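You operate a simulated robot arm through the tools that you are given. There is no shell and no other tool. Be economical: measure what you need, move in short steps, check, and stop when the job is done.

You are at the controls of a simulated two-armed robot. One attempt, no reset.

Task
Pick up the coat tester with one hand, pass it to the other hand and put it on the top of the packing bench.

Only the result counts: the job must be done as asked and must still hold three seconds after the hand-in. Knocking over, shifting, dropping, spilling or breaking anything else fails it.

Robot
Two 7-joint arms with two-finger grippers on one trunk, on a base that drives. Base frame: it is fixed to the floor where the robot stands at the start and does not move with it; the origin is under the middle of the robot, x ahead of it, y to its left, z up. Readings come in mm, rad, newtons and seconds.
The left shoulder is at the start at [78, 151, 888], the right one opposite. With the tool pointing down near the work surface each hand reaches from about 100 to 780 mm from the robot's upright axis, wherever it stands, measured 20 degrees to its own side. Places, roughly: coat tester [-2750, -1500, 750]; top of the packing bench [-2400, 1100, 800]. Payload 2.54 kg a hand.
The TCP of each hand is the grasp point between the finger pads, 30 mm short of the fingertips. In the tool frame z runs along the fingers and y along their closing line. The gripper opens to 116 mm. The gripper's body begins 95 mm behind the TCP.
Orientation is that of the tool frame in the base frame, as a unit quaternion [w, x, y, z]. With the fingers straight down and closing along the base's y, the tool's x points along the base's -x, its y along +y and its z along -z.

Tools
- The arms move only by the tool arm_command. It takes "left_rows", "right_rows" or both (then of equal length, played together; a hand with none holds still); each is a list of rows, each a list of 3 entries, a list of its own where there are three numbers: the shift along the tool's x, y, z in mm, then the turn, a rotation vector about the tool's x, y, z in rad, then the finger opening in mm, from 0 to 116. In form: [[[x, y, z], [rx, ry, rz], claw], ...]. A call has 1 to 12 rows; each row is the pose to reach, as a shift and turn from the pose commanded when the call began, along the tool's axes at that moment. A row lasts 0.2 s, in which the tool goes at most 50 mm and 0.15 rad; a call with a longer step from one row to the next is refused whole, and so is a gripper value outside its range. A pose out of reach is approached as far as the arm can. The call stops where the force on the tool passes 40 N (or 10 N more than at its start, if that is more) or the arm is blocked; 0.2 s more then pass. The fingers move at their own pace (about 72 mm/s each) and stop on an object; they squeeze with about 42 N. The grip force told is the motor's: it shows also when the fingers shut on nothing. Time passes only in rows, and 0.2 s behind the last, so rows that repeat a pose let the fingers close. The reply holds the time, the measured pose of the TCP, the force on the tool along the base axes, the opening and the grip force, in the units named above and with some noise, with the torque about the TCP (base axes, N m) and any sound that the robot's microphone picked up, and new pictures: "show" is both (left out), scene, wrist or none (wrist: the cameras of the hands that moved).
- Cameras (640 x 400 px; columns grow to the right, rows downward): "scene" is now at [151.9, -8.4, 1063.8]; the picture's right is [-0.14, -0.99, 0.00], its down [-0.06, 0.01, -1.00] and it looks along [0.99, -0.14, -0.06] (base axes); focal length 214 px, centre (320, 200). "left" rides on the left gripper at [69, 15, -122] in its tool frame; the picture's right is [-0.21, 0.98, 0.00], its down [-0.83, -0.18, -0.53] and it looks along [-0.52, -0.12, 0.85] (tool axes); focal length 251 px, centre (320, 200). "right" rides on the right gripper at [69, -15, -122] in its tool frame; the picture's right is [0.21, 0.98, 0.00], its down [-0.83, 0.18, -0.53] and it looks along [-0.52, 0.11, 0.85] (tool axes); focal length 251 px, centre (320, 200). There is no depth. A picture from a camera that has moved, and an enlarged one, comes with that camera's place and axes in the base frame and with its lens. The place of the scene camera against the robot may be out by one fixed shift of up to 12 mm in any direction.
- lift_body(by): slides the trunk up (or, below 0, down) by that many mm; the arms and the scene camera ride with it, the base frame stays. It gives what a move gives, with no picture.
- steer(legs): drives the robot by 1 to 6 legs, each [ahead, left, turn to the left] in mm, mm and rad, along the robot's own axes; the way and the turn of a leg run together, so that a leg with both is an arc; at most 1500 mm and 3.142 rad a leg. The arms and the cameras ride along, it lands a little off, and it stops where it bumps. It gives what a move gives, and a new picture of the scene camera.
- turn_head(pan, tilt): turns the head with the scene camera to pan (to the left, within 1.396 rad either way) and tilt (down, from -0.506 to 1.204), counted from straight ahead of the robot. It gives what a move gives, and a new picture of the scene camera.
- enlarge(camera, box): a new picture of the part [left, top, right, bottom] of that camera's present view, enlarged. The clock stands still meanwhile.
- job_done(): hands the job in; it is judged then, once.

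Go step by step. Nothing tells you exact positions but the pictures and the camera data: compare them with the known pose of the tool, close in by small moves and look again before you grip or let go. The budget is 135 turns and 274 pictures, counting those below and the enlarged ones. Unless the task says otherwise, let go and move clear before handing in, and close with one line.

The tools are called after ">>>" by a JSON object that holds its "name" and its "arguments". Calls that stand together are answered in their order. arm_command: Moves the arms, as the interface text tells. Its arguments: {"type":"object","properties":{"left_rows":{"type":"array","items":{"type":"array"}},"right_rows":{"type":"array","items":{"type":"array"}},"show":{"type":"string","enum":["both","scene","wrist","none"]}},"required":[]} The other tools are called the same way: lift_body (by) slides the trunk up or down; steer (legs) drives the base; turn_head (pan, tilt) turns the head that bears the scene camera; enlarge (camera, box) takes an enlarged picture of a part of a camera's view; job_done () hands the job in.

At the start:

```text
time_s: 0.0
left_tcp_pos: [364.9, 182.3, 973.3]
left_tcp_rot: [0.001, -0.001, 1.0, 0.0]
left_wrist_force: [-0.7, -0.4, -0.3]
left_moment: [0.0, -0.05, 0.01]
left_width: 115.9
left_grip_force: 0.0
right_tcp_pos: [294.6, -154.4, 1001.7]
right_tcp_rot: [0.0, 0.0, 1.0, 0.0]
right_wrist_force: [-0.1, 0.2, -0.5]
right_moment: [0.02, 0.0, 0.01]
right_width: 116.0
right_grip_force: 0.2
trunk travel left (down, up): [-125.0, 164.0]
robot x, y, heading: [3.8, 0.3, 0.001]
head pan, tilt: [-0.145, 0.059]
```

scene: 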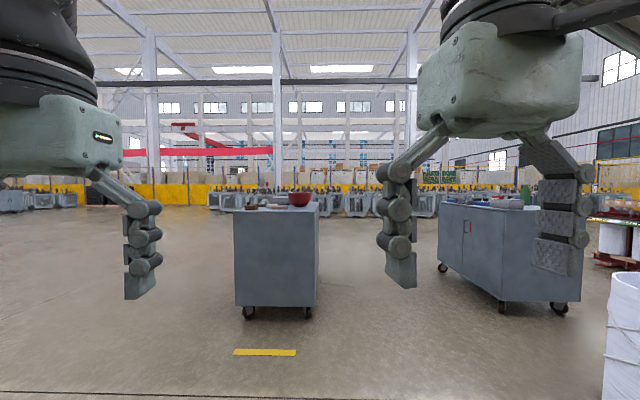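
right: 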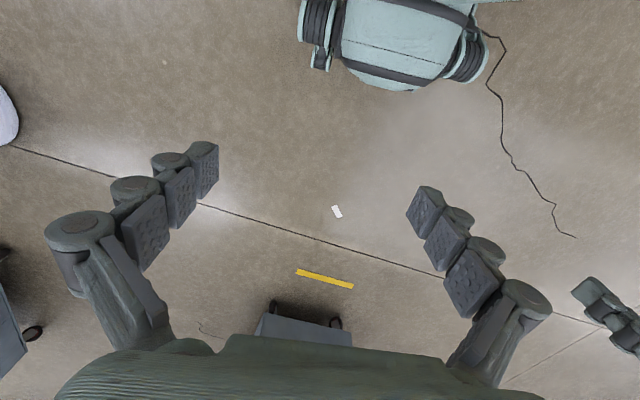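
left: 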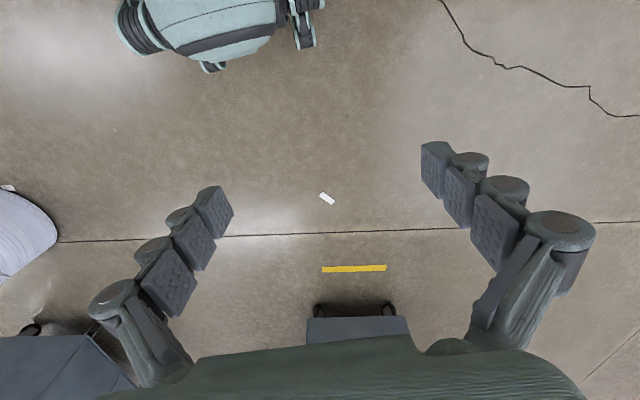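

I see two carts ahead, but both targets lie behind the robot. I'll turn around first to see what's there.

>>> {"name": "steer", "arguments": {"legs": [[0, 0, 3.14]]}}

```text
time_s: 7.9
left_tcp_pos: [-370.6, -170.6, 972.7]
left_tcp_rot: [0.001, 1.0, -0.014, -0.001]
left_wrist_force: [-0.3, 1.0, 0.7]
left_moment: [-0.03, 0.02, 0.01]
left_width: 116.0
left_grip_force: 0.0
right_tcp_pos: [-290.7, 162.1, 1002.1]
right_tcp_rot: [0.0, 1.0, -0.014, 0.0]
right_wrist_force: [0.3, 0.1, -0.1]
right_moment: [0.01, -0.01, -0.02]
right_width: 116.3
right_grip_force: 0.0
trunk travel left (down, up): [-125.0, 164.0]
robot x, y, heading: [-0.6, -3.2, 3.113]
head pan, tilt: [-0.145, 0.059]
camera scene: at [-164.4, 22.6, 1063.8], right [0.17, 0.98, 0.0], down [0.06, -0.01, -1.0], along [-0.98, 0.17, -0.06], focal length 214 px, centre (320, 200)
```

scene: 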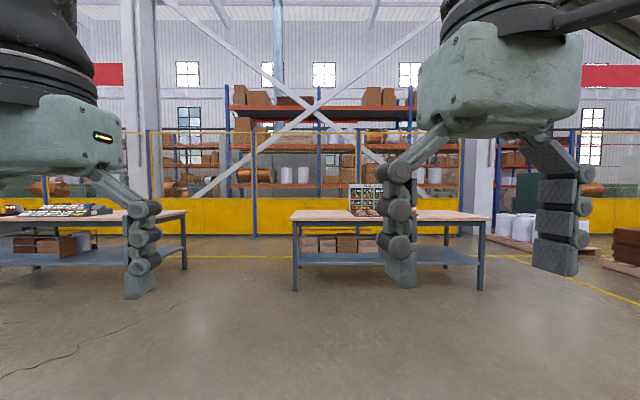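

The left table should hold the tester and the centre table is the packing bench. I'll pan to see each.

>>> {"name": "turn_head", "arguments": {"pan": 0.5, "tilt": 0.15}}

>>> {"name": "enlarge", "arguments": {"camera": "scene", "box": [200, 120, 440, 270]}}

```text
time_s: 8.9
left_tcp_pos: [-370.2, -170.4, 973.9]
left_tcp_rot: [0.0, 1.0, -0.015, -0.001]
left_wrist_force: [0.9, 0.6, 0.2]
left_moment: [0.01, -0.02, -0.03]
left_width: 116.0
left_grip_force: 0.0
right_tcp_pos: [-290.7, 162.7, 1002.4]
right_tcp_rot: [0.0, 1.0, -0.015, 0.0]
right_wrist_force: [-0.8, -0.4, 0.1]
right_moment: [-0.01, -0.01, -0.02]
right_width: 116.0
right_grip_force: 0.0
trunk travel left (down, up): [-125.0, 164.0]
robot x, y, heading: [3.0, 0.7, 3.109]
head pan, tilt: [0.499, 0.15]
camera scene: at [-157.2, -35.1, 1055.5], right [-0.45, 0.89, 0.0], down [0.13, 0.07, -0.99], along [-0.88, -0.45, -0.15], focal length 214 px, centre (320, 200)
```

scene: 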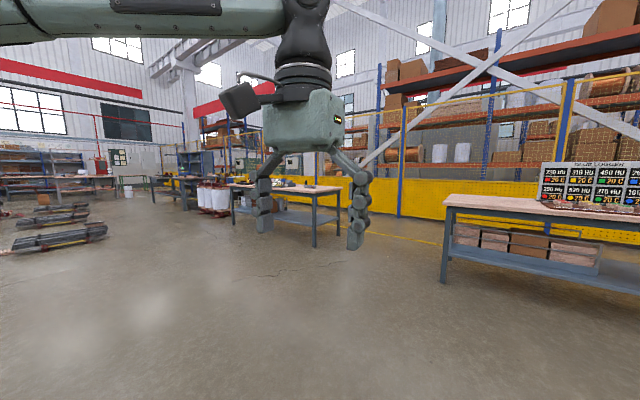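

```text
2.67 times, centred on (320, 195) of scene
camera zoom: at [-157.2, -35.1, 1055.5], right [-0.45, 0.89, 0.0], down [0.13, 0.07, -0.99], along [-0.88, -0.45, -0.15], focal length 572 px, centre (320, 213)
```

zoom: 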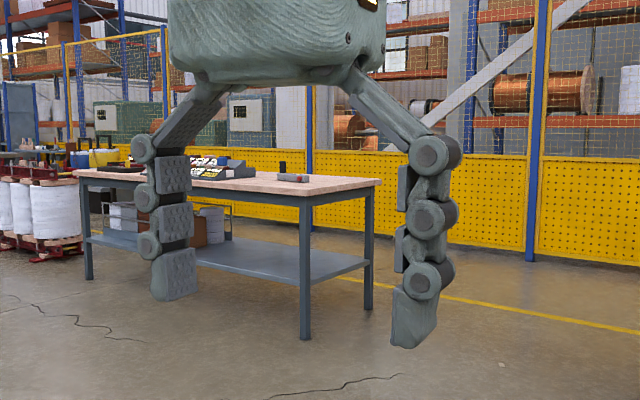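

The tester appears to be the small item near the right end of that table, whose near edge is at x≈-2250 and right end at y≈-1140. I'll drive nearer to look.

>>> {"name": "steer", "arguments": {"legs": [[740, 300, 0], [740, 300, 0]]}}

>>> {"name": "turn_head", "arguments": {"pan": 0.7, "tilt": 0.35}}

```text
time_s: 17.0
left_tcp_pos: [-1856.7, -724.1, 972.9]
left_tcp_rot: [0.0, 1.0, -0.015, -0.001]
left_wrist_force: [-0.7, -0.2, 0.8]
left_moment: [0.01, 0.01, -0.01]
left_width: 115.9
left_grip_force: 0.0
right_tcp_pos: [-1775.6, -389.5, 1002.1]
right_tcp_rot: [0.0, 1.0, -0.016, 0.0]
right_wrist_force: [-1.0, -0.1, 0.1]
right_moment: [0.0, 0.01, 0.01]
right_width: 115.9
right_grip_force: 0.1
trunk travel left (down, up): [-125.0, 164.0]
robot x, y, heading: [-1485.8, -554.9, 3.107]
head pan, tilt: [0.499, 0.15]
camera scene: at [-1642.5, -588.6, 1055.4], right [-0.45, 0.89, 0.0], down [0.13, 0.07, -0.99], along [-0.88, -0.44, -0.15], focal length 214 px, centre (320, 200)
```

scene: 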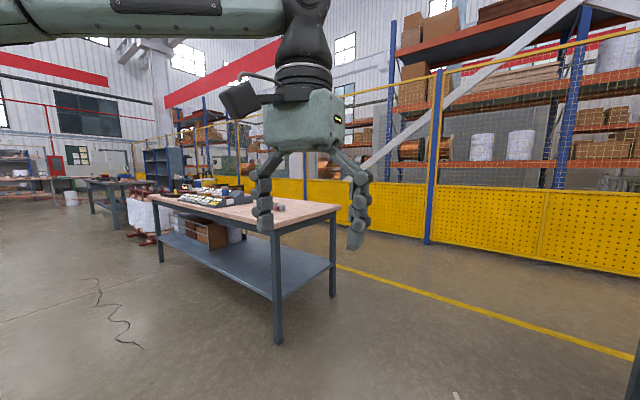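

```text
time_s: 17.8
left_tcp_pos: [-1856.0, -723.8, 974.0]
left_tcp_rot: [0.0, 1.0, -0.016, 0.0]
left_wrist_force: [-0.2, 0.5, 0.6]
left_moment: [0.01, -0.05, 0.02]
left_width: 116.1
left_grip_force: 0.0
right_tcp_pos: [-1775.3, -389.6, 1001.7]
right_tcp_rot: [0.0, 1.0, -0.017, -0.001]
right_wrist_force: [0.4, -0.5, 0.1]
right_moment: [0.0, 0.06, 0.02]
right_width: 116.0
right_grip_force: 0.1
trunk travel left (down, up): [-125.0, 164.0]
robot x, y, heading: [-1486.7, -556.3, 3.111]
head pan, tilt: [0.7, 0.351]
camera scene: at [-1632.8, -604.4, 1036.8], right [-0.62, 0.79, 0.0], down [0.27, 0.21, -0.94], along [-0.74, -0.58, -0.34], focal length 214 px, centre (320, 200)
```

scene: 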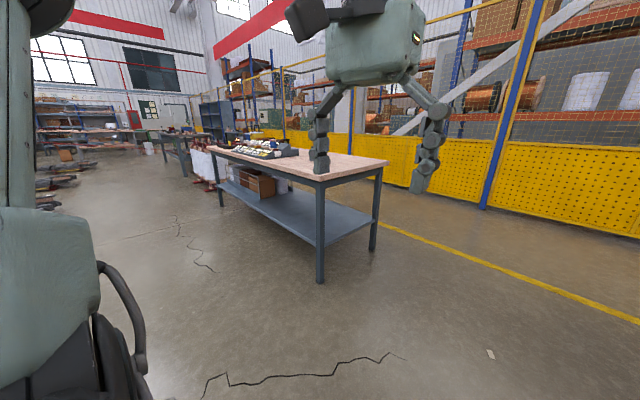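

By triangulating the table corner I get about (-2573,-1341, 720), so the tester can be reached from the front edge. I'll drive to roughly (-1950,-1250) and look.

>>> {"name": "steer", "arguments": {"legs": [[430, 700, 0]]}}

>>> {"name": "turn_head", "arguments": {"pan": 0.0, "tilt": 0.45}}

```text
time_s: 24.9
left_tcp_pos: [-2305.8, -1406.3, 973.7]
left_tcp_rot: [0.001, 1.0, -0.015, -0.001]
left_wrist_force: [-0.5, 0.8, 1.0]
left_moment: [0.01, 0.03, -0.02]
left_width: 116.1
left_grip_force: 0.0
right_tcp_pos: [-2225.7, -1072.5, 1001.7]
right_tcp_rot: [0.0, 1.0, -0.016, -0.001]
right_wrist_force: [-0.8, 0.0, -0.3]
right_moment: [0.06, -0.01, 0.02]
right_width: 115.9
right_grip_force: 0.0
trunk travel left (down, up): [-125.0, 164.0]
robot x, y, heading: [-1936.2, -1236.0, 3.107]
head pan, tilt: [0.7, 0.351]
camera scene: at [-2083.1, -1287.5, 1036.7], right [-0.62, 0.79, 0.0], down [0.27, 0.21, -0.94], along [-0.74, -0.58, -0.34], focal length 214 px, centre (320, 200)
```

scene: 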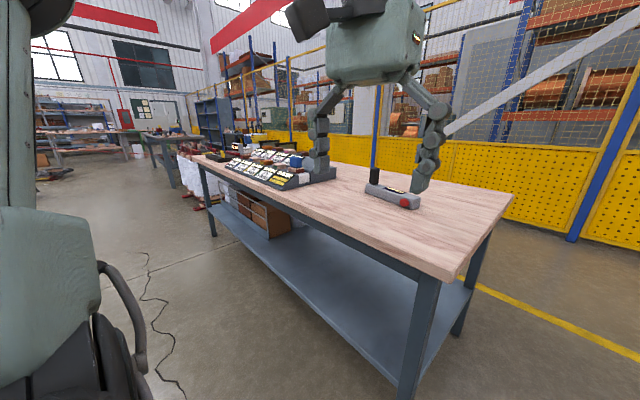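

```text
time_s: 26.0
left_tcp_pos: [-2306.3, -1407.0, 972.9]
left_tcp_rot: [0.0, 1.0, -0.015, -0.002]
left_wrist_force: [0.6, 0.1, -0.2]
left_moment: [0.0, 0.01, -0.04]
left_width: 115.8
left_grip_force: 0.1
right_tcp_pos: [-2226.1, -1073.2, 1001.5]
right_tcp_rot: [-0.001, 1.0, -0.016, 0.0]
right_wrist_force: [-0.4, -0.1, 0.2]
right_moment: [0.0, 0.0, 0.0]
right_width: 116.0
right_grip_force: 0.1
trunk travel left (down, up): [-125.0, 164.0]
robot x, y, heading: [-1935.8, -1235.2, 3.108]
head pan, tilt: [0.0, 0.45]
camera scene: at [-2101.8, -1227.0, 1027.5], right [0.03, 1.0, 0.0], down [0.43, -0.01, -0.9], along [-0.9, 0.03, -0.44], focal length 214 px, centre (320, 200)
```

scene: 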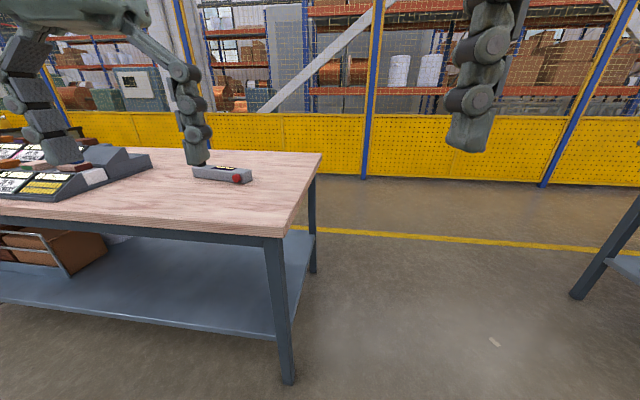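

>>> {"name": "enlarge", "arguments": {"camera": "scene", "box": [140, 120, 300, 220]}}

>>> {"name": "enlarge", "arguments": {"camera": "left", "box": [0, 0, 640, 400]}}

```text
4.00 times, centred on (220, 170) of scene
camera zoom: at [-2101.8, -1227.0, 1027.5], right [0.03, 1.0, 0.0], down [0.43, -0.01, -0.9], along [-0.9, 0.03, -0.44], focal length 858 px, centre (720, 320)
```

zoom: 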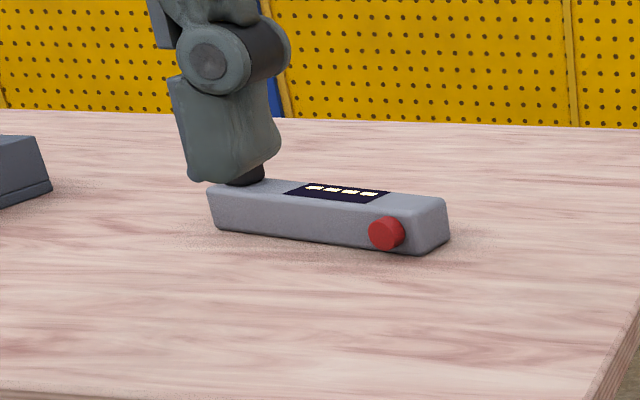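

```text
1.00 times, centred on (320, 200) of left (not enlarged: the box is as wide or as high as the picture)
camera zoom: at [-2236.2, -1423.5, 1095.0], right [-0.25, -0.97, 0.0], down [-0.82, 0.21, 0.53], along [-0.52, 0.13, -0.84], focal length 251 px, centre (320, 200)
```

zoom: 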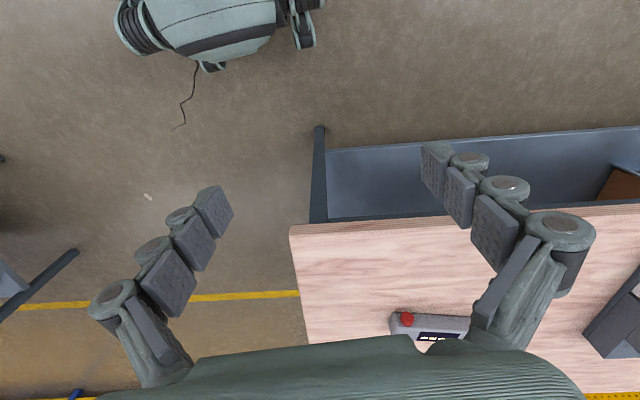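

The tester is a grey bar about 200 mm long with a red button at its right end and a dark post near its left end. I'll check how far my own base sticks out before closing in.

>>> {"name": "turn_head", "arguments": {"pan": 0.0, "tilt": 1.2}}

```text
time_s: 27.1
left_tcp_pos: [-2307.0, -1407.1, 973.9]
left_tcp_rot: [0.0, 1.0, -0.016, -0.001]
left_wrist_force: [-0.2, 0.2, -0.3]
left_moment: [0.0, 0.01, -0.01]
left_width: 115.9
left_grip_force: 0.2
right_tcp_pos: [-2225.1, -1073.0, 1001.7]
right_tcp_rot: [0.001, 1.0, -0.016, 0.0]
right_wrist_force: [-0.5, 0.3, -0.2]
right_moment: [0.02, -0.01, 0.04]
right_width: 115.8
right_grip_force: 0.0
trunk travel left (down, up): [-125.0, 164.0]
robot x, y, heading: [-1936.0, -1235.9, 3.105]
head pan, tilt: [0.0, 1.201]
camera scene: at [-2065.9, -1228.1, 969.4], right [0.03, 1.0, 0.0], down [0.93, -0.03, -0.36], along [-0.36, 0.01, -0.93], focal length 214 px, centre (320, 200)
```

scene: 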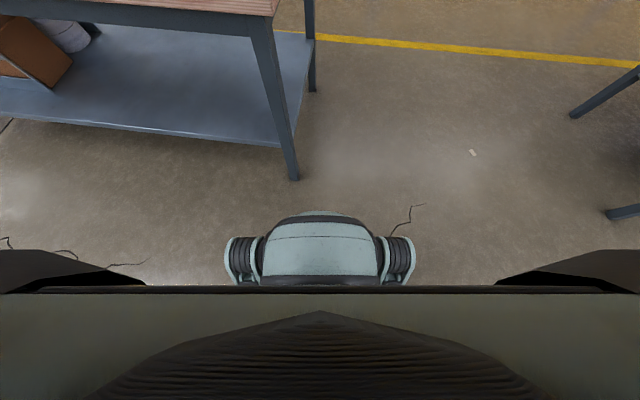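

The base front extends about 380 mm, so an axis at x≈-2100 leaves around 60 mm to the table leg and shelf. I'll move there and square up.

>>> {"name": "steer", "arguments": {"legs": [[155, 135, 0.035]]}}

>>> {"name": "turn_head", "arguments": {"pan": 0.25, "tilt": 0.5}}

```text
time_s: 29.0
left_tcp_pos: [-2455.0, -1552.8, 973.3]
left_tcp_rot: [-0.001, 1.0, 0.002, -0.001]
left_wrist_force: [0.4, 0.3, 0.7]
left_moment: [0.02, 0.01, 0.01]
left_width: 116.1
left_grip_force: 0.2
right_tcp_pos: [-2386.2, -1215.5, 1001.3]
right_tcp_rot: [0.0, 1.0, 0.001, 0.001]
right_wrist_force: [0.9, -0.7, -0.1]
right_moment: [0.0, 0.01, -0.02]
right_width: 116.0
right_grip_force: 0.0
trunk travel left (down, up): [-125.0, 164.0]
robot x, y, heading: [-2093.2, -1367.1, -3.14]
head pan, tilt: [0.0, 1.201]
camera scene: at [-2221.0, -1365.1, 969.4], right [0.0, 1.0, 0.0], down [0.93, 0.0, -0.36], along [-0.36, 0.0, -0.93], focal length 214 px, centre (320, 200)
```

scene: 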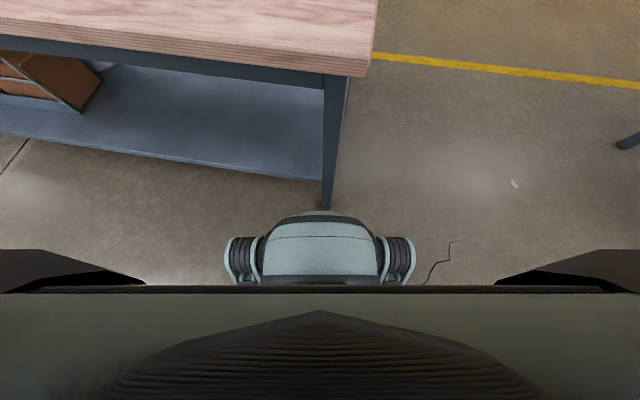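

```text
time_s: 30.1
left_tcp_pos: [-2453.9, -1553.0, 973.4]
left_tcp_rot: [0.001, 1.0, 0.002, -0.001]
left_wrist_force: [-0.6, 0.4, 0.0]
left_moment: [0.0, 0.0, 0.0]
left_width: 116.0
left_grip_force: 0.0
right_tcp_pos: [-2385.9, -1216.5, 1000.9]
right_tcp_rot: [0.0, 1.0, 0.001, 0.0]
right_wrist_force: [0.4, 0.5, 0.2]
right_moment: [0.02, 0.02, -0.01]
right_width: 115.9
right_grip_force: 0.1
trunk travel left (down, up): [-125.0, 164.0]
robot x, y, heading: [-2093.0, -1368.2, -3.135]
head pan, tilt: [0.25, 0.499]
camera scene: at [-2253.1, -1387.6, 1023.0], right [-0.25, 0.97, 0.0], down [0.46, 0.12, -0.88], along [-0.85, -0.22, -0.48], focal length 214 px, centre (320, 200)
```

scene: 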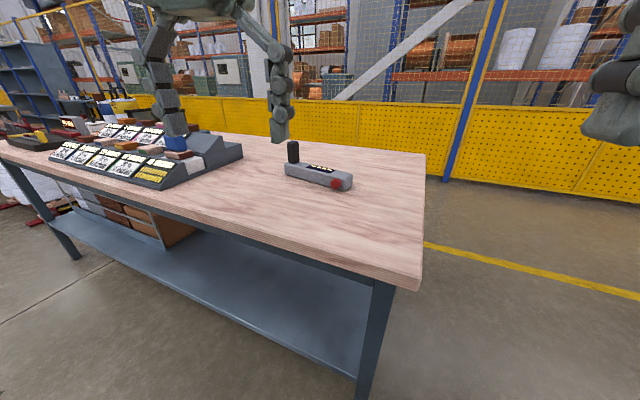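

>>> {"name": "enlarge", "arguments": {"camera": "scene", "box": [240, 120, 400, 220]}}

>>> {"name": "enlarge", "arguments": {"camera": "left", "box": [200, 150, 520, 350]}}

```text
4.00 times, centred on (320, 170) of scene
camera zoom: at [-2253.1, -1387.6, 1023.0], right [-0.25, 0.97, 0.0], down [0.46, 0.12, -0.88], along [-0.85, -0.22, -0.48], focal length 858 px, centre (320, 320)
```

zoom: 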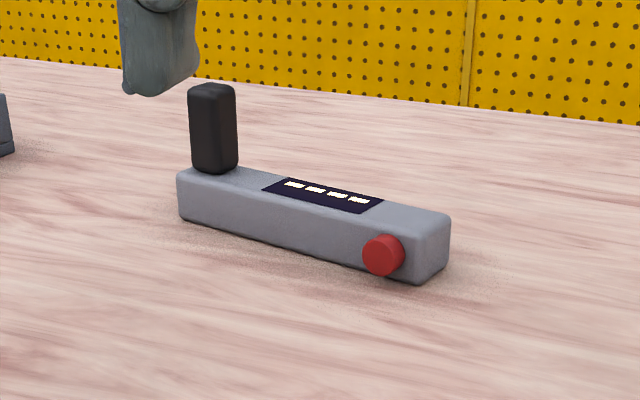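

```text
2.00 times, centred on (360, 250) of left
camera zoom: at [-2384.5, -1566.6, 1095.0], right [-0.21, -0.98, 0.0], down [-0.83, 0.18, 0.53], along [-0.52, 0.11, -0.84], focal length 503 px, centre (240, 100)
```

zoom: 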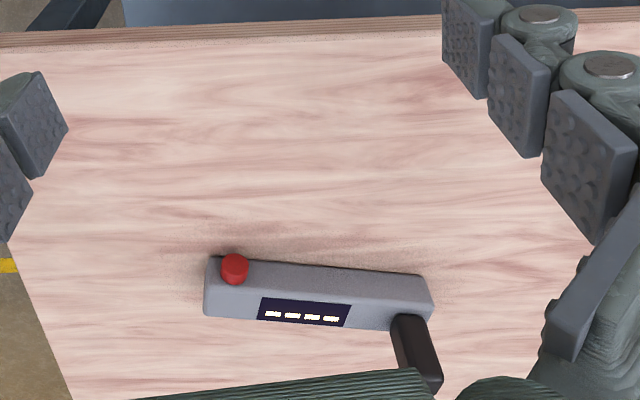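

The tester lies at about 18° yaw: body ~215×40×35 mm, button end near (-2790,-1470), and a 63 mm post near (-2881,-1638). I plan to grip the post with the left hand, closing along the bar with the tool pitched forward for reach, and later hand the body to the right hand. First I'll square up to the table and shift left.

>>> {"name": "steer", "arguments": {"legs": [[0, 0, 0.16], [0, 120, 0], [30, 0, 0]]}}

>>> {"name": "turn_head", "arguments": {"pan": 0.1, "tilt": 1.0}}

```text
time_s: 33.0
left_tcp_pos: [-2431.1, -1730.7, 973.2]
left_tcp_rot: [0.0, 0.997, 0.08, 0.0]
left_wrist_force: [-0.3, 0.8, -0.5]
left_moment: [-0.01, -0.01, -0.02]
left_width: 116.0
left_grip_force: 0.1
right_tcp_pos: [-2416.9, -1387.4, 1001.5]
right_tcp_rot: [0.0, 0.997, 0.081, 0.0]
right_wrist_force: [0.3, -0.2, -0.7]
right_moment: [-0.03, 0.0, 0.01]
right_width: 115.7
right_grip_force: 0.0
trunk travel left (down, up): [-125.0, 164.0]
robot x, y, heading: [-2100.1, -1491.2, -2.985]
head pan, tilt: [0.25, 0.499]
camera scene: at [-2257.6, -1534.8, 1023.0], right [-0.4, 0.92, 0.0], down [0.44, 0.19, -0.88], along [-0.8, -0.35, -0.48], focal length 214 px, centre (320, 200)
```

scene: 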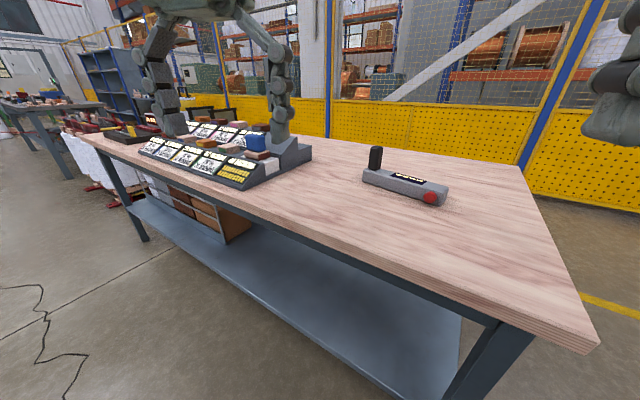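

```text
time_s: 33.9
left_tcp_pos: [-2430.6, -1731.4, 974.3]
left_tcp_rot: [-0.001, 0.997, 0.081, -0.001]
left_wrist_force: [0.0, 0.2, -0.4]
left_moment: [0.03, 0.02, -0.02]
left_width: 116.1
left_grip_force: 0.1
right_tcp_pos: [-2417.5, -1388.1, 1001.5]
right_tcp_rot: [0.001, 0.997, 0.082, 0.0]
right_wrist_force: [0.1, -0.2, 0.7]
right_moment: [0.0, -0.04, -0.01]
right_width: 116.1
right_grip_force: 0.3
trunk travel left (down, up): [-125.0, 164.0]
robot x, y, heading: [-2098.3, -1491.5, -2.983]
head pan, tilt: [0.099, 1.0]
camera scene: at [-2241.3, -1516.4, 982.0], right [-0.26, 0.97, 0.0], down [0.81, 0.22, -0.54], along [-0.52, -0.14, -0.84], focal length 214 px, centre (320, 200)
```

scene: 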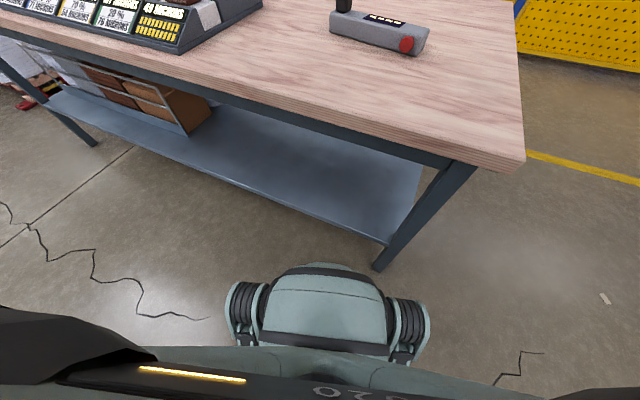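

There is about 150 mm to the shelf and the leg is off to the right, so I can advance another 60 mm.

>>> {"name": "steer", "arguments": {"legs": [[60, 0, 0]]}}

>>> {"name": "enlarge", "arguments": {"camera": "left", "box": [160, 100, 640, 400]}}

>>> {"name": "enlarge", "arguments": {"camera": "right", "box": [0, 0, 640, 400]}}

```text
time_s: 34.9
left_tcp_pos: [-2489.1, -1740.0, 973.0]
left_tcp_rot: [0.0, 0.997, 0.081, 0.0]
left_wrist_force: [0.3, 0.6, 0.1]
left_moment: [0.01, -0.02, -0.01]
left_width: 115.9
left_grip_force: 0.0
right_tcp_pos: [-2476.8, -1397.2, 1001.6]
right_tcp_rot: [-0.001, 0.997, 0.081, 0.0]
right_wrist_force: [0.4, -0.8, -0.6]
right_moment: [0.0, -0.01, -0.02]
right_width: 116.1
right_grip_force: 0.0
trunk travel left (down, up): [-125.0, 164.0]
robot x, y, heading: [-2158.5, -1502.0, -2.978]
head pan, tilt: [0.099, 1.0]
camera scene: at [-2300.5, -1525.9, 981.9], right [-0.26, 0.97, 0.0], down [0.81, 0.22, -0.54], along [-0.52, -0.14, -0.84], focal length 214 px, centre (320, 200)
```

scene: 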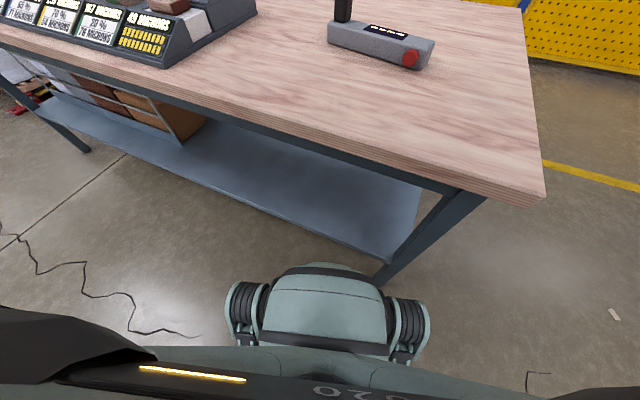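

```text
1.33 times, centred on (400, 250) of left
camera zoom: at [-2418.4, -1743.2, 1094.9], right [-0.05, -1.0, 0.0], down [-0.84, 0.05, 0.53], along [-0.53, 0.03, -0.85], focal length 335 px, centre (213, 133)
```

zoom: 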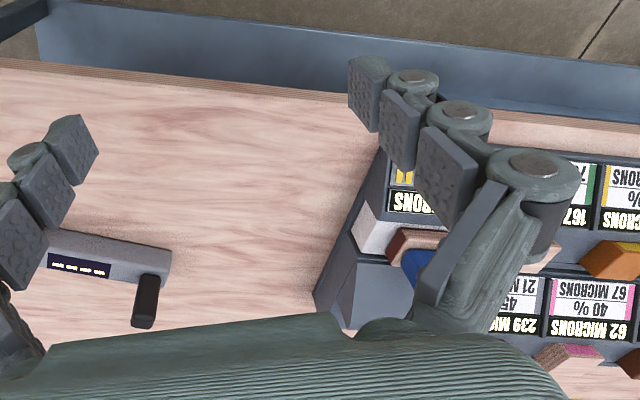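

```text
1.00 times, centred on (320, 200) of right (not enlarged: the box is as wide or as high as the picture)
camera zoom: at [-2409.5, -1370.7, 1125.0], right [0.37, -0.93, 0.0], down [-0.79, -0.31, 0.53], along [-0.5, -0.2, -0.85], focal length 251 px, centre (320, 200)
```

zoom: 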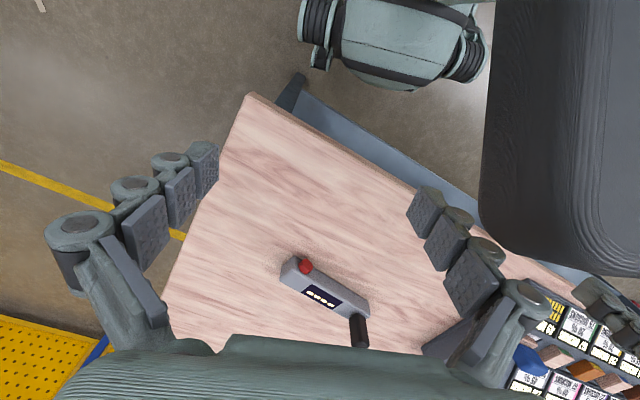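

Triangulating with both wrist cameras puts the post at about (-2853,-1632), z 788–852. I'll swing the left hand above it, yawed along the bar.

>>> {"name": "arm_command", "arguments": {"left_rows": [[[-35, -17, 0], [0, 0, 0.05], 116], [[-70, -33, 0], [0, 0, 0.1], 116], [[-105, -50, 0], [0, 0, 0.15], 116], [[-140, -66, 0], [0, 0, 0.2], 116], [[-175, -83, 0], [0, 0, 0.25], 116], [[-210, -99, 5], [0, 0, 0.3], 116], [[-245, -116, 10], [0, 0, 0.35], 116], [[-280, -132, 15], [0, 0, 0.4], 116], [[-312, -149, 20], [0, 0, 0.45], 116], [[-342, -165, 30], [0, 0, 0.49], 116]]}}

>>> {"name": "turn_head", "arguments": {"pan": 0.1, "tilt": 0.5}}

```text
time_s: 37.1
left_tcp_pos: [-2684.3, -1752.2, 929.3]
left_tcp_rot: [0.0, 0.987, -0.162, 0.0]
left_wrist_force: [-0.8, 0.1, -0.3]
left_moment: [0.0, -0.05, 0.0]
left_width: 115.7
left_grip_force: 0.0
left hand out of reach, approached as far as the arm can: row 4, 5, 6, 7, 8, 9, 10
right_tcp_pos: [-2476.5, -1397.6, 1002.7]
right_tcp_rot: [-0.001, 0.997, 0.081, 0.001]
right_wrist_force: [0.3, 0.0, 0.1]
right_moment: [0.04, -0.02, -0.02]
right_width: 115.9
right_grip_force: 0.1
trunk travel left (down, up): [-125.0, 164.0]
robot x, y, heading: [-2155.5, -1501.0, -2.976]
head pan, tilt: [0.099, 1.0]
camera scene: at [-2300.7, -1526.3, 981.8], right [-0.26, 0.97, 0.0], down [0.81, 0.22, -0.54], along [-0.52, -0.14, -0.84], focal length 214 px, centre (320, 200)
camera left: at [-2623.6, -1788.1, 1051.2], right [-0.52, -0.86, 0.0], down [-0.72, 0.44, 0.53], along [-0.46, 0.28, -0.85], focal length 251 px, centre (320, 200)
```

scene: 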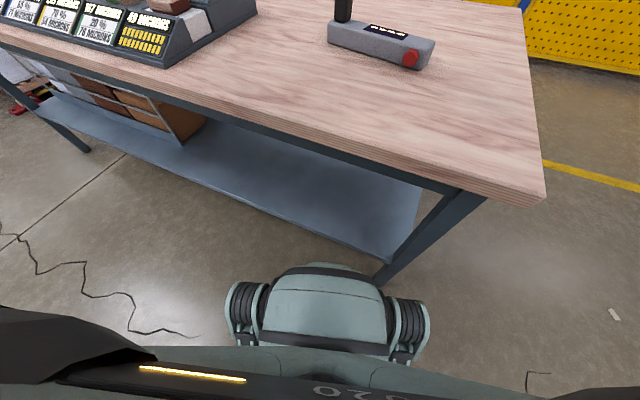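
left: 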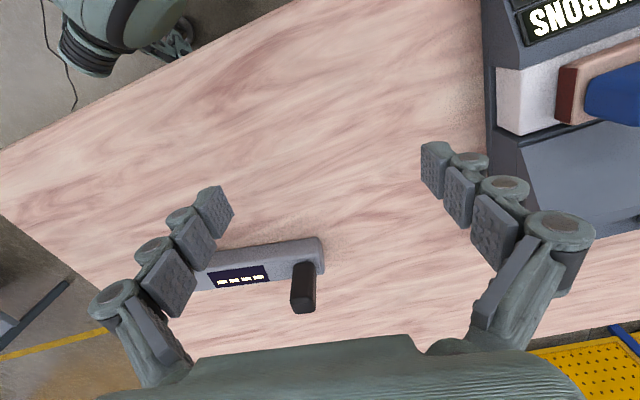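

```text
time_s: 38.0
left_tcp_pos: [-2684.8, -1751.1, 930.2]
left_tcp_rot: [-0.001, 0.987, -0.161, -0.002]
left_wrist_force: [0.2, 0.8, 0.2]
left_moment: [0.02, 0.0, -0.01]
left_width: 116.0
left_grip_force: 0.2
right_tcp_pos: [-2476.3, -1397.0, 1001.2]
right_tcp_rot: [-0.001, 0.997, 0.081, 0.0]
right_wrist_force: [0.6, 0.2, 0.1]
right_moment: [0.0, -0.01, -0.03]
right_width: 116.1
right_grip_force: 0.1
trunk travel left (down, up): [-125.0, 164.0]
robot x, y, heading: [-2155.7, -1498.5, -2.983]
head pan, tilt: [0.099, 0.499]
camera scene: at [-2320.8, -1531.4, 1023.0], right [-0.26, 0.97, 0.0], down [0.46, 0.12, -0.88], along [-0.85, -0.23, -0.48], focal length 214 px, centre (320, 200)
```

scene: 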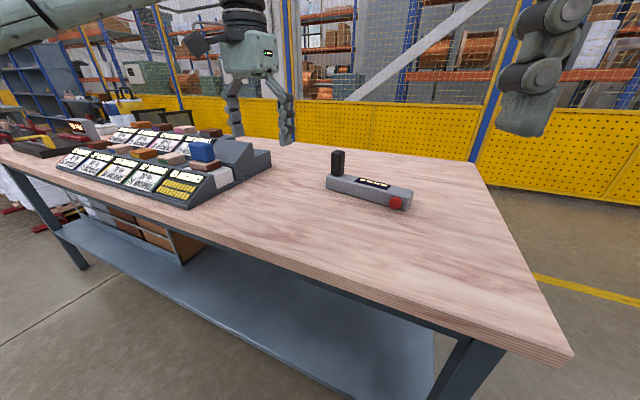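

At that height the arm ran out of reach because the wrist sits well above the shoulder. Raising the trunk will bring the shoulder level with it.

>>> {"name": "lift_body", "arguments": {"by": 160}}

>>> {"name": "arm_command", "arguments": {"left_rows": [[[0, 0, 0], [0, 0, 0], 116]], "show": "none"}}

```text
time_s: 39.8
left_tcp_pos: [-2685.7, -1751.6, 1088.9]
left_tcp_rot: [0.0, 0.987, -0.162, 0.0]
left_wrist_force: [0.4, -0.7, -0.6]
left_moment: [0.02, 0.02, -0.03]
left_width: 115.9
left_grip_force: 0.1
right_tcp_pos: [-2476.9, -1397.2, 1162.1]
right_tcp_rot: [0.0, 0.997, 0.081, 0.0]
right_wrist_force: [-0.1, 0.0, 0.4]
right_moment: [0.03, -0.02, -0.01]
right_width: 116.0
right_grip_force: 0.2
trunk travel left (down, up): [-285.0, 4.0]
robot x, y, heading: [-2162.0, -1499.0, -2.982]
head pan, tilt: [0.099, 0.499]
```

```text
time_s: 40.2
left_tcp_pos: [-2685.1, -1751.4, 1090.0]
left_tcp_rot: [0.0, 0.987, -0.161, 0.0]
left_wrist_force: [-0.1, -0.6, -0.1]
left_moment: [-0.03, -0.02, -0.03]
left_width: 116.0
left_grip_force: 0.1
right_tcp_pos: [-2476.0, -1397.7, 1161.3]
right_tcp_rot: [0.0, 0.997, 0.081, -0.001]
right_wrist_force: [0.5, 0.6, 0.1]
right_moment: [0.0, 0.02, -0.03]
right_width: 116.2
right_grip_force: 0.1
trunk travel left (down, up): [-285.0, 4.0]
robot x, y, heading: [-2161.7, -1503.7, -2.98]
head pan, tilt: [0.099, 0.499]
```

>>> {"name": "arm_command", "arguments": {"left_rows": [[[0, 0, 45], [0, 0, 0], 116], [[0, 0, 90], [0, 0, 0], 116], [[0, 0, 130], [0, 0, 0], 116], [[0, 0, 160], [0, -0.05, 0], 116], [[-40, -12, 160], [0, -0.1, 0], 116], [[-80, -24, 160], [0, -0.15, 0], 116], [[-120, -36, 160], [0, -0.2, 0], 116], [[-160, -48, 160], [0, -0.25, 0], 116], [[-197, -59, 160], [0, -0.25, 0], 116]]}}

```text
time_s: 42.2
left_tcp_pos: [-2762.8, -1705.0, 932.4]
left_tcp_rot: [-0.02, 0.979, -0.161, -0.125]
left_wrist_force: [0.2, 0.5, -1.0]
left_moment: [0.03, 0.03, -0.01]
left_width: 116.3
left_grip_force: 0.1
left hand out of reach, approached as far as the arm can: row 6, 7, 8, 9
right_tcp_pos: [-2475.3, -1397.3, 1161.7]
right_tcp_rot: [0.0, 0.997, 0.081, -0.001]
right_wrist_force: [0.7, -0.3, 0.4]
right_moment: [0.0, 0.02, 0.02]
right_width: 115.8
right_grip_force: 0.1
trunk travel left (down, up): [-285.0, 4.0]
robot x, y, heading: [-2156.5, -1505.2, -2.978]
head pan, tilt: [0.099, 0.499]
camera scene: at [-2320.9, -1531.4, 1183.1], right [-0.26, 0.97, 0.0], down [0.46, 0.12, -0.88], along [-0.85, -0.23, -0.48], focal length 214 px, centre (320, 200)
camera left: at [-2675.6, -1749.4, 1034.0], right [-0.51, -0.86, 0.05], down [-0.57, 0.38, 0.72], along [-0.64, 0.34, -0.69], focal length 251 px, centre (320, 200)
```

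scene: 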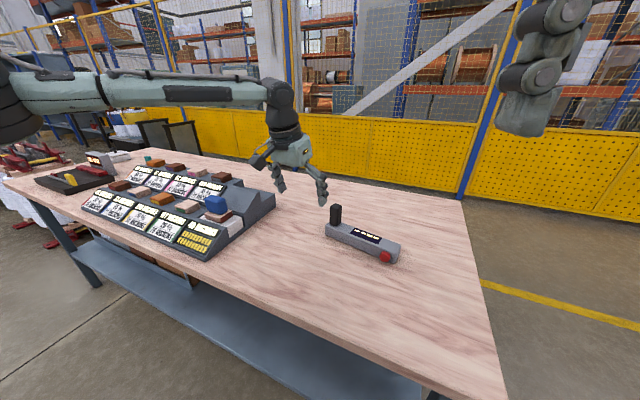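
left: 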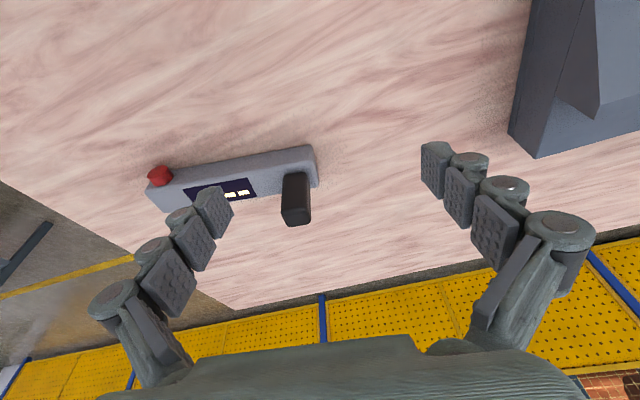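

The elbow is bent outward, so a joint limit may be what stops it, not the distance. I'll test with more forward pitch and a sideways shift, staying above the tester.

>>> {"name": "arm_command", "arguments": {"left_rows": [[[0, -20, 0], [0, -0.12, 0], 116], [[0, -40, 0], [0, -0.24, 0], 116], [[-20, -40, 5], [0, -0.35, 0], 116], [[-40, -40, 10], [0, -0.35, 0], 116], [[-58, -40, 15], [0, -0.35, 0], 116]]}}

```text
time_s: 43.4
left_tcp_pos: [-2803.5, -1652.0, 934.8]
left_tcp_rot: [-0.049, 0.942, -0.155, -0.293]
left_wrist_force: [0.1, 0.0, 0.5]
left_moment: [0.03, 0.02, 0.02]
left_width: 115.7
left_grip_force: 0.1
left hand out of reach, approached as far as the arm can: row 5
right_tcp_pos: [-2475.4, -1397.4, 1161.7]
right_tcp_rot: [0.0, 0.997, 0.081, 0.001]
right_wrist_force: [0.0, 0.4, 1.3]
right_moment: [0.0, 0.01, 0.0]
right_width: 115.7
right_grip_force: 0.1
trunk travel left (down, up): [-285.0, 4.0]
robot x, y, heading: [-2162.0, -1501.6, -2.978]
head pan, tilt: [0.099, 0.499]
camera scene: at [-2320.7, -1531.4, 1183.1], right [-0.26, 0.97, 0.0], down [0.46, 0.12, -0.88], along [-0.85, -0.23, -0.48], focal length 214 px, centre (320, 200)
camera left: at [-2687.1, -1704.8, 995.7], right [-0.48, -0.87, 0.12], down [-0.3, 0.29, 0.91], along [-0.82, 0.4, -0.4], focal length 251 px, centre (320, 200)
```

scene: 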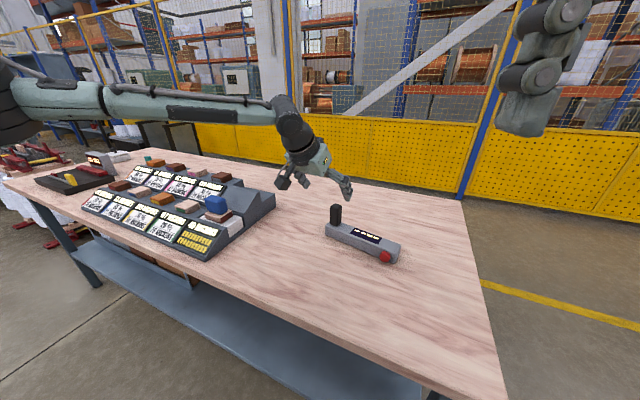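
left: 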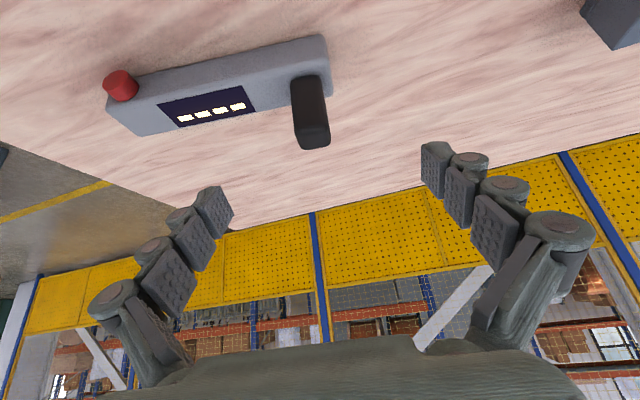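

>>> {"name": "arm_command", "arguments": {"left_rows": [[[2, -2, 30], [0, 0, 0], 116], [[4, -3, 60], [0, 0, 0], 116]]}}

```text
time_s: 44.0
left_tcp_pos: [-2805.5, -1665.1, 890.9]
left_tcp_rot: [-0.048, 0.943, -0.154, -0.292]
left_wrist_force: [0.4, -0.2, 0.3]
left_moment: [0.02, 0.02, 0.02]
left_width: 116.0
left_grip_force: 0.2
left hand out of reach, approached as far as the arm can: row 1, 2
right_tcp_pos: [-2475.5, -1396.2, 1162.0]
right_tcp_rot: [0.0, 0.997, 0.082, 0.0]
right_wrist_force: [-0.4, 0.1, -0.3]
right_moment: [0.01, -0.01, 0.02]
right_width: 115.9
right_grip_force: 0.0
trunk travel left (down, up): [-285.0, 4.0]
robot x, y, heading: [-2157.7, -1501.5, -2.978]
head pan, tilt: [0.099, 0.499]
camera scene: at [-2320.9, -1531.5, 1183.1], right [-0.26, 0.97, 0.0], down [0.46, 0.12, -0.88], along [-0.85, -0.23, -0.48], focal length 214 px, centre (320, 200)
camera left: at [-2690.5, -1718.1, 952.2], right [-0.48, -0.87, 0.12], down [-0.3, 0.29, 0.91], along [-0.82, 0.4, -0.4], focal length 251 px, centre (320, 200)
```

scene: 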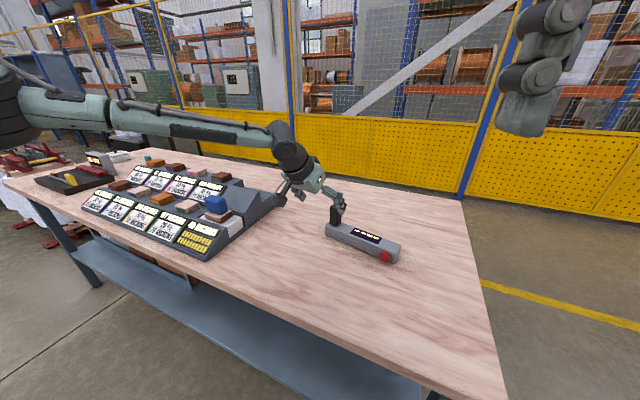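
left: 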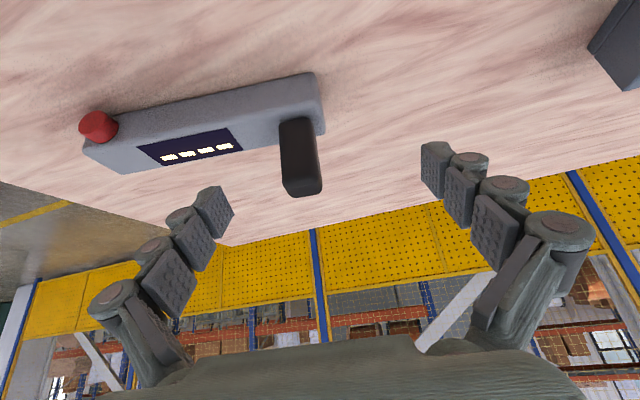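

Reach is limited by the wrist yaw relative to the robot. I'll retract, undo the hand rotation, then re-station the base with heading ≈2.82 so the hand needs no yaw relative to the robot.

>>> {"name": "arm_command", "arguments": {"left_rows": [[[2, 0, -35], [0, 0, 0], 116], [[5, 0, -75], [0, 0.12, 0], 116], [[8, 0, -110], [0, 0.24, 0], 116], [[15, 0, -150], [0, 0.36, 0], 116], [[20, 0, -180], [0, 0.48, 0], 116], [[20, 0, -190], [0, 0.6, 0], 116]], "show": "none"}}

>>> {"name": "arm_command", "arguments": {"left_rows": [[[15, 0, 0], [0, 0, -0.12], 116], [[30, 0, 0], [0, 0, -0.24], 116], [[50, 0, 0], [0, 0, -0.36], 116], [[70, 0, 0], [0, 0, -0.48], 116]], "show": "none"}}

```text
time_s: 45.4
left_tcp_pos: [-2692.6, -1714.1, 1036.9]
left_tcp_rot: [-0.005, 0.987, -0.161, -0.029]
left_wrist_force: [0.0, -0.3, 0.4]
left_moment: [-0.03, -0.01, 0.0]
left_width: 115.8
left_grip_force: 0.1
left hand out of reach, approached as far as the arm can: row 6
right_tcp_pos: [-2474.9, -1397.2, 1163.0]
right_tcp_rot: [-0.001, 0.997, 0.081, -0.001]
right_wrist_force: [0.3, 0.5, -0.8]
right_moment: [0.01, 0.02, 0.0]
right_width: 116.3
right_grip_force: 0.2
trunk travel left (down, up): [-285.0, 4.0]
robot x, y, heading: [-2161.1, -1498.1, -2.979]
head pan, tilt: [0.099, 0.499]
```

```text
time_s: 46.4
left_tcp_pos: [-2626.5, -1736.9, 1032.2]
left_tcp_rot: [-0.012, 0.996, 0.079, -0.029]
left_wrist_force: [0.0, -0.4, -0.6]
left_moment: [0.0, -0.01, -0.02]
left_width: 116.1
left_grip_force: 0.0
right_tcp_pos: [-2476.0, -1396.2, 1162.0]
right_tcp_rot: [0.0, 0.997, 0.081, 0.0]
right_wrist_force: [-0.3, -0.3, 0.3]
right_moment: [0.0, 0.0, 0.0]
right_width: 115.8
right_grip_force: 0.1
trunk travel left (down, up): [-285.0, 4.0]
robot x, y, heading: [-2158.0, -1503.2, -2.983]
head pan, tilt: [0.099, 0.499]
```

>>> {"name": "steer", "arguments": {"legs": [[-60, 0, 0], [0, 0, -0.48], [0, 142, 0]]}}

>>> {"name": "turn_head", "arguments": {"pan": 0.1, "tilt": 1.0}}

```text
time_s: 50.4
left_tcp_pos: [-2666.2, -1620.0, 1031.0]
left_tcp_rot: [-0.018, 0.986, -0.162, -0.024]
left_wrist_force: [0.5, -0.4, -0.2]
left_moment: [-0.03, -0.01, -0.02]
left_width: 115.9
left_grip_force: 0.0
right_tcp_pos: [-2376.3, -1388.0, 1161.9]
right_tcp_rot: [0.0, 0.987, -0.159, 0.001]
right_wrist_force: [0.3, -0.6, 0.2]
right_moment: [0.04, 0.01, -0.01]
right_width: 115.9
right_grip_force: 0.1
trunk travel left (down, up): [-285.0, 4.0]
robot x, y, heading: [-2142.7, -1626.1, 2.82]
head pan, tilt: [0.099, 0.499]
camera scene: at [-2303.8, -1581.9, 1183.1], right [0.22, 0.98, 0.0], down [0.47, -0.1, -0.88], along [-0.86, 0.19, -0.48], focal length 214 px, centre (320, 200)
```

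scene: 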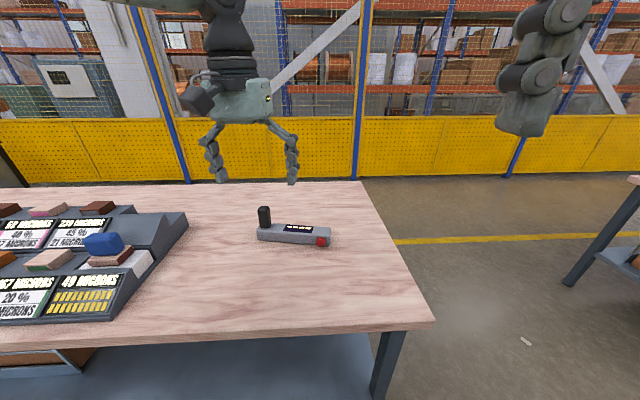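

```text
time_s: 51.4
left_tcp_pos: [-2665.1, -1619.3, 1030.8]
left_tcp_rot: [-0.018, 0.986, -0.162, -0.024]
left_wrist_force: [-0.7, 0.0, -0.7]
left_moment: [0.01, -0.02, -0.04]
left_width: 116.1
left_grip_force: 0.1
right_tcp_pos: [-2376.0, -1389.8, 1161.7]
right_tcp_rot: [0.0, 0.987, -0.159, 0.0]
right_wrist_force: [0.5, -0.1, 0.2]
right_moment: [0.0, 0.0, -0.05]
right_width: 116.3
right_grip_force: 0.0
trunk travel left (down, up): [-285.0, 4.0]
robot x, y, heading: [-2141.0, -1627.8, 2.821]
head pan, tilt: [0.099, 1.0]
camera scene: at [-2283.0, -1586.3, 1142.0], right [0.22, 0.98, 0.0], down [0.82, -0.18, -0.54], along [-0.53, 0.12, -0.84], focal length 214 px, centre (320, 200)
```

scene: 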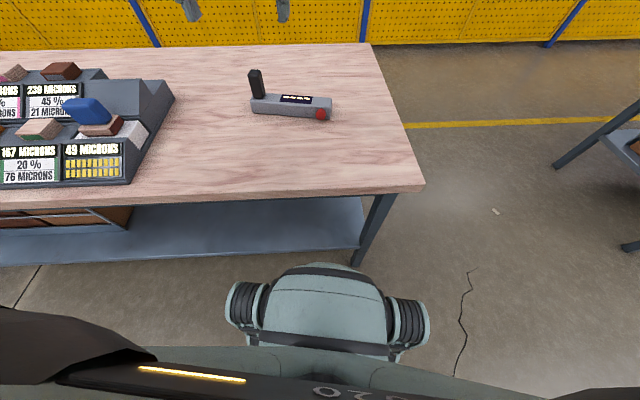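

Now I'm square to the table with about 130 mm of base clearance. I'll advance 60 mm.

>>> {"name": "steer", "arguments": {"legs": [[60, 0, 0]]}}

>>> {"name": "turn_head", "arguments": {"pan": 0.1, "tilt": 0.6}}

>>> {"name": "enlarge", "arguments": {"camera": "left", "box": [160, 100, 480, 300]}}

>>> {"name": "enlarge", "arguments": {"camera": "right", "box": [0, 0, 640, 400]}}

```text
time_s: 52.3
left_tcp_pos: [-2722.5, -1600.9, 1029.8]
left_tcp_rot: [-0.018, 0.986, -0.162, -0.025]
left_wrist_force: [-0.6, -0.4, 0.1]
left_moment: [0.0, -0.02, 0.03]
left_width: 115.9
left_grip_force: 0.1
right_tcp_pos: [-2432.8, -1369.8, 1161.9]
right_tcp_rot: [0.001, 0.987, -0.159, 0.001]
right_wrist_force: [0.8, 0.3, 0.2]
right_moment: [0.0, -0.02, 0.01]
right_width: 116.0
right_grip_force: 0.1
trunk travel left (down, up): [-285.0, 4.0]
robot x, y, heading: [-2197.4, -1610.1, 2.822]
head pan, tilt: [0.099, 1.0]
camera scene: at [-2339.8, -1567.6, 1141.8], right [0.22, 0.98, 0.0], down [0.82, -0.18, -0.54], along [-0.53, 0.12, -0.84], focal length 214 px, centre (320, 200)
```

scene: 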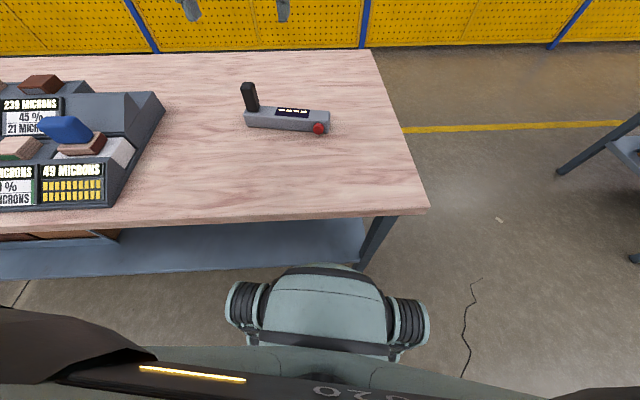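

```text
time_s: 53.2
left_tcp_pos: [-2720.9, -1600.4, 1030.7]
left_tcp_rot: [-0.018, 0.986, -0.163, -0.025]
left_wrist_force: [0.1, 0.3, -0.5]
left_moment: [0.0, 0.01, 0.06]
left_width: 116.1
left_grip_force: 0.0
right_tcp_pos: [-2432.3, -1370.5, 1161.8]
right_tcp_rot: [0.0, 0.987, -0.158, 0.0]
right_wrist_force: [0.4, 0.8, 1.0]
right_moment: [0.0, -0.01, 0.0]
right_width: 115.8
right_grip_force: 0.1
trunk travel left (down, up): [-285.0, 4.0]
robot x, y, heading: [-2197.7, -1609.8, 2.821]
head pan, tilt: [0.099, 0.6]
camera scene: at [-2357.3, -1563.7, 1173.9], right [0.22, 0.98, 0.0], down [0.55, -0.12, -0.82], along [-0.8, 0.18, -0.57], focal length 214 px, centre (320, 200)
```

scene: 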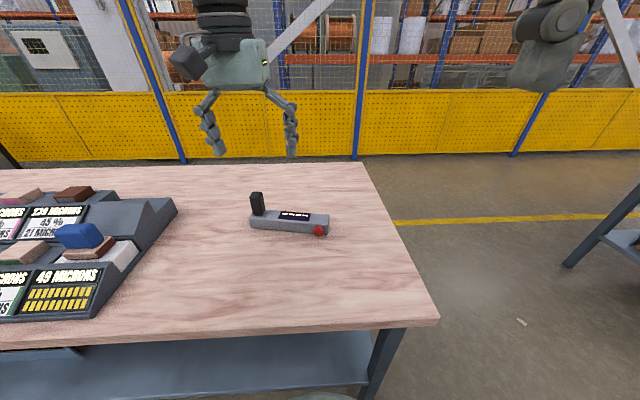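

```text
2.00 times, centred on (320, 200) of left
camera zoom: at [-2655.4, -1642.1, 1148.0], right [-0.52, -0.86, -0.02], down [-0.7, 0.41, 0.58], along [-0.49, 0.31, -0.81], focal length 503 px, centre (320, 200)
```

zoom: 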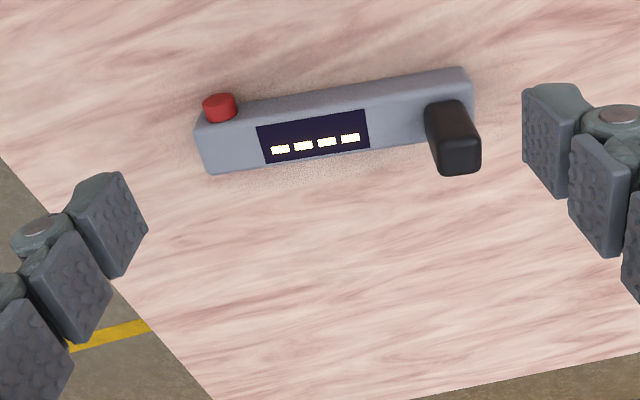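

```text
1.00 times, centred on (320, 200) of right (not enlarged: the box is as wide or as high as the picture)
camera zoom: at [-2361.2, -1376.9, 1285.0], right [-0.1, -0.99, 0.0], down [-0.84, 0.09, 0.53], along [-0.53, 0.05, -0.85], focal length 251 px, centre (320, 200)
```

zoom: 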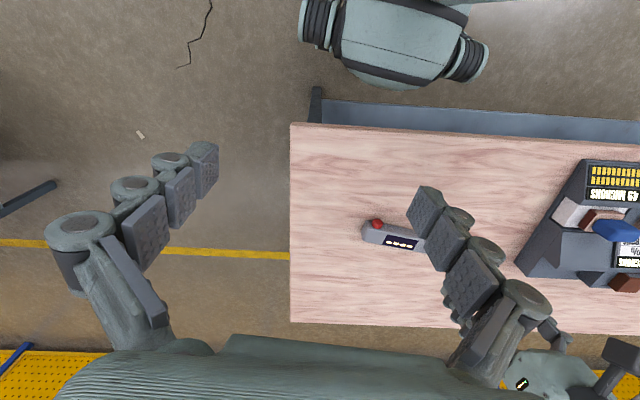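

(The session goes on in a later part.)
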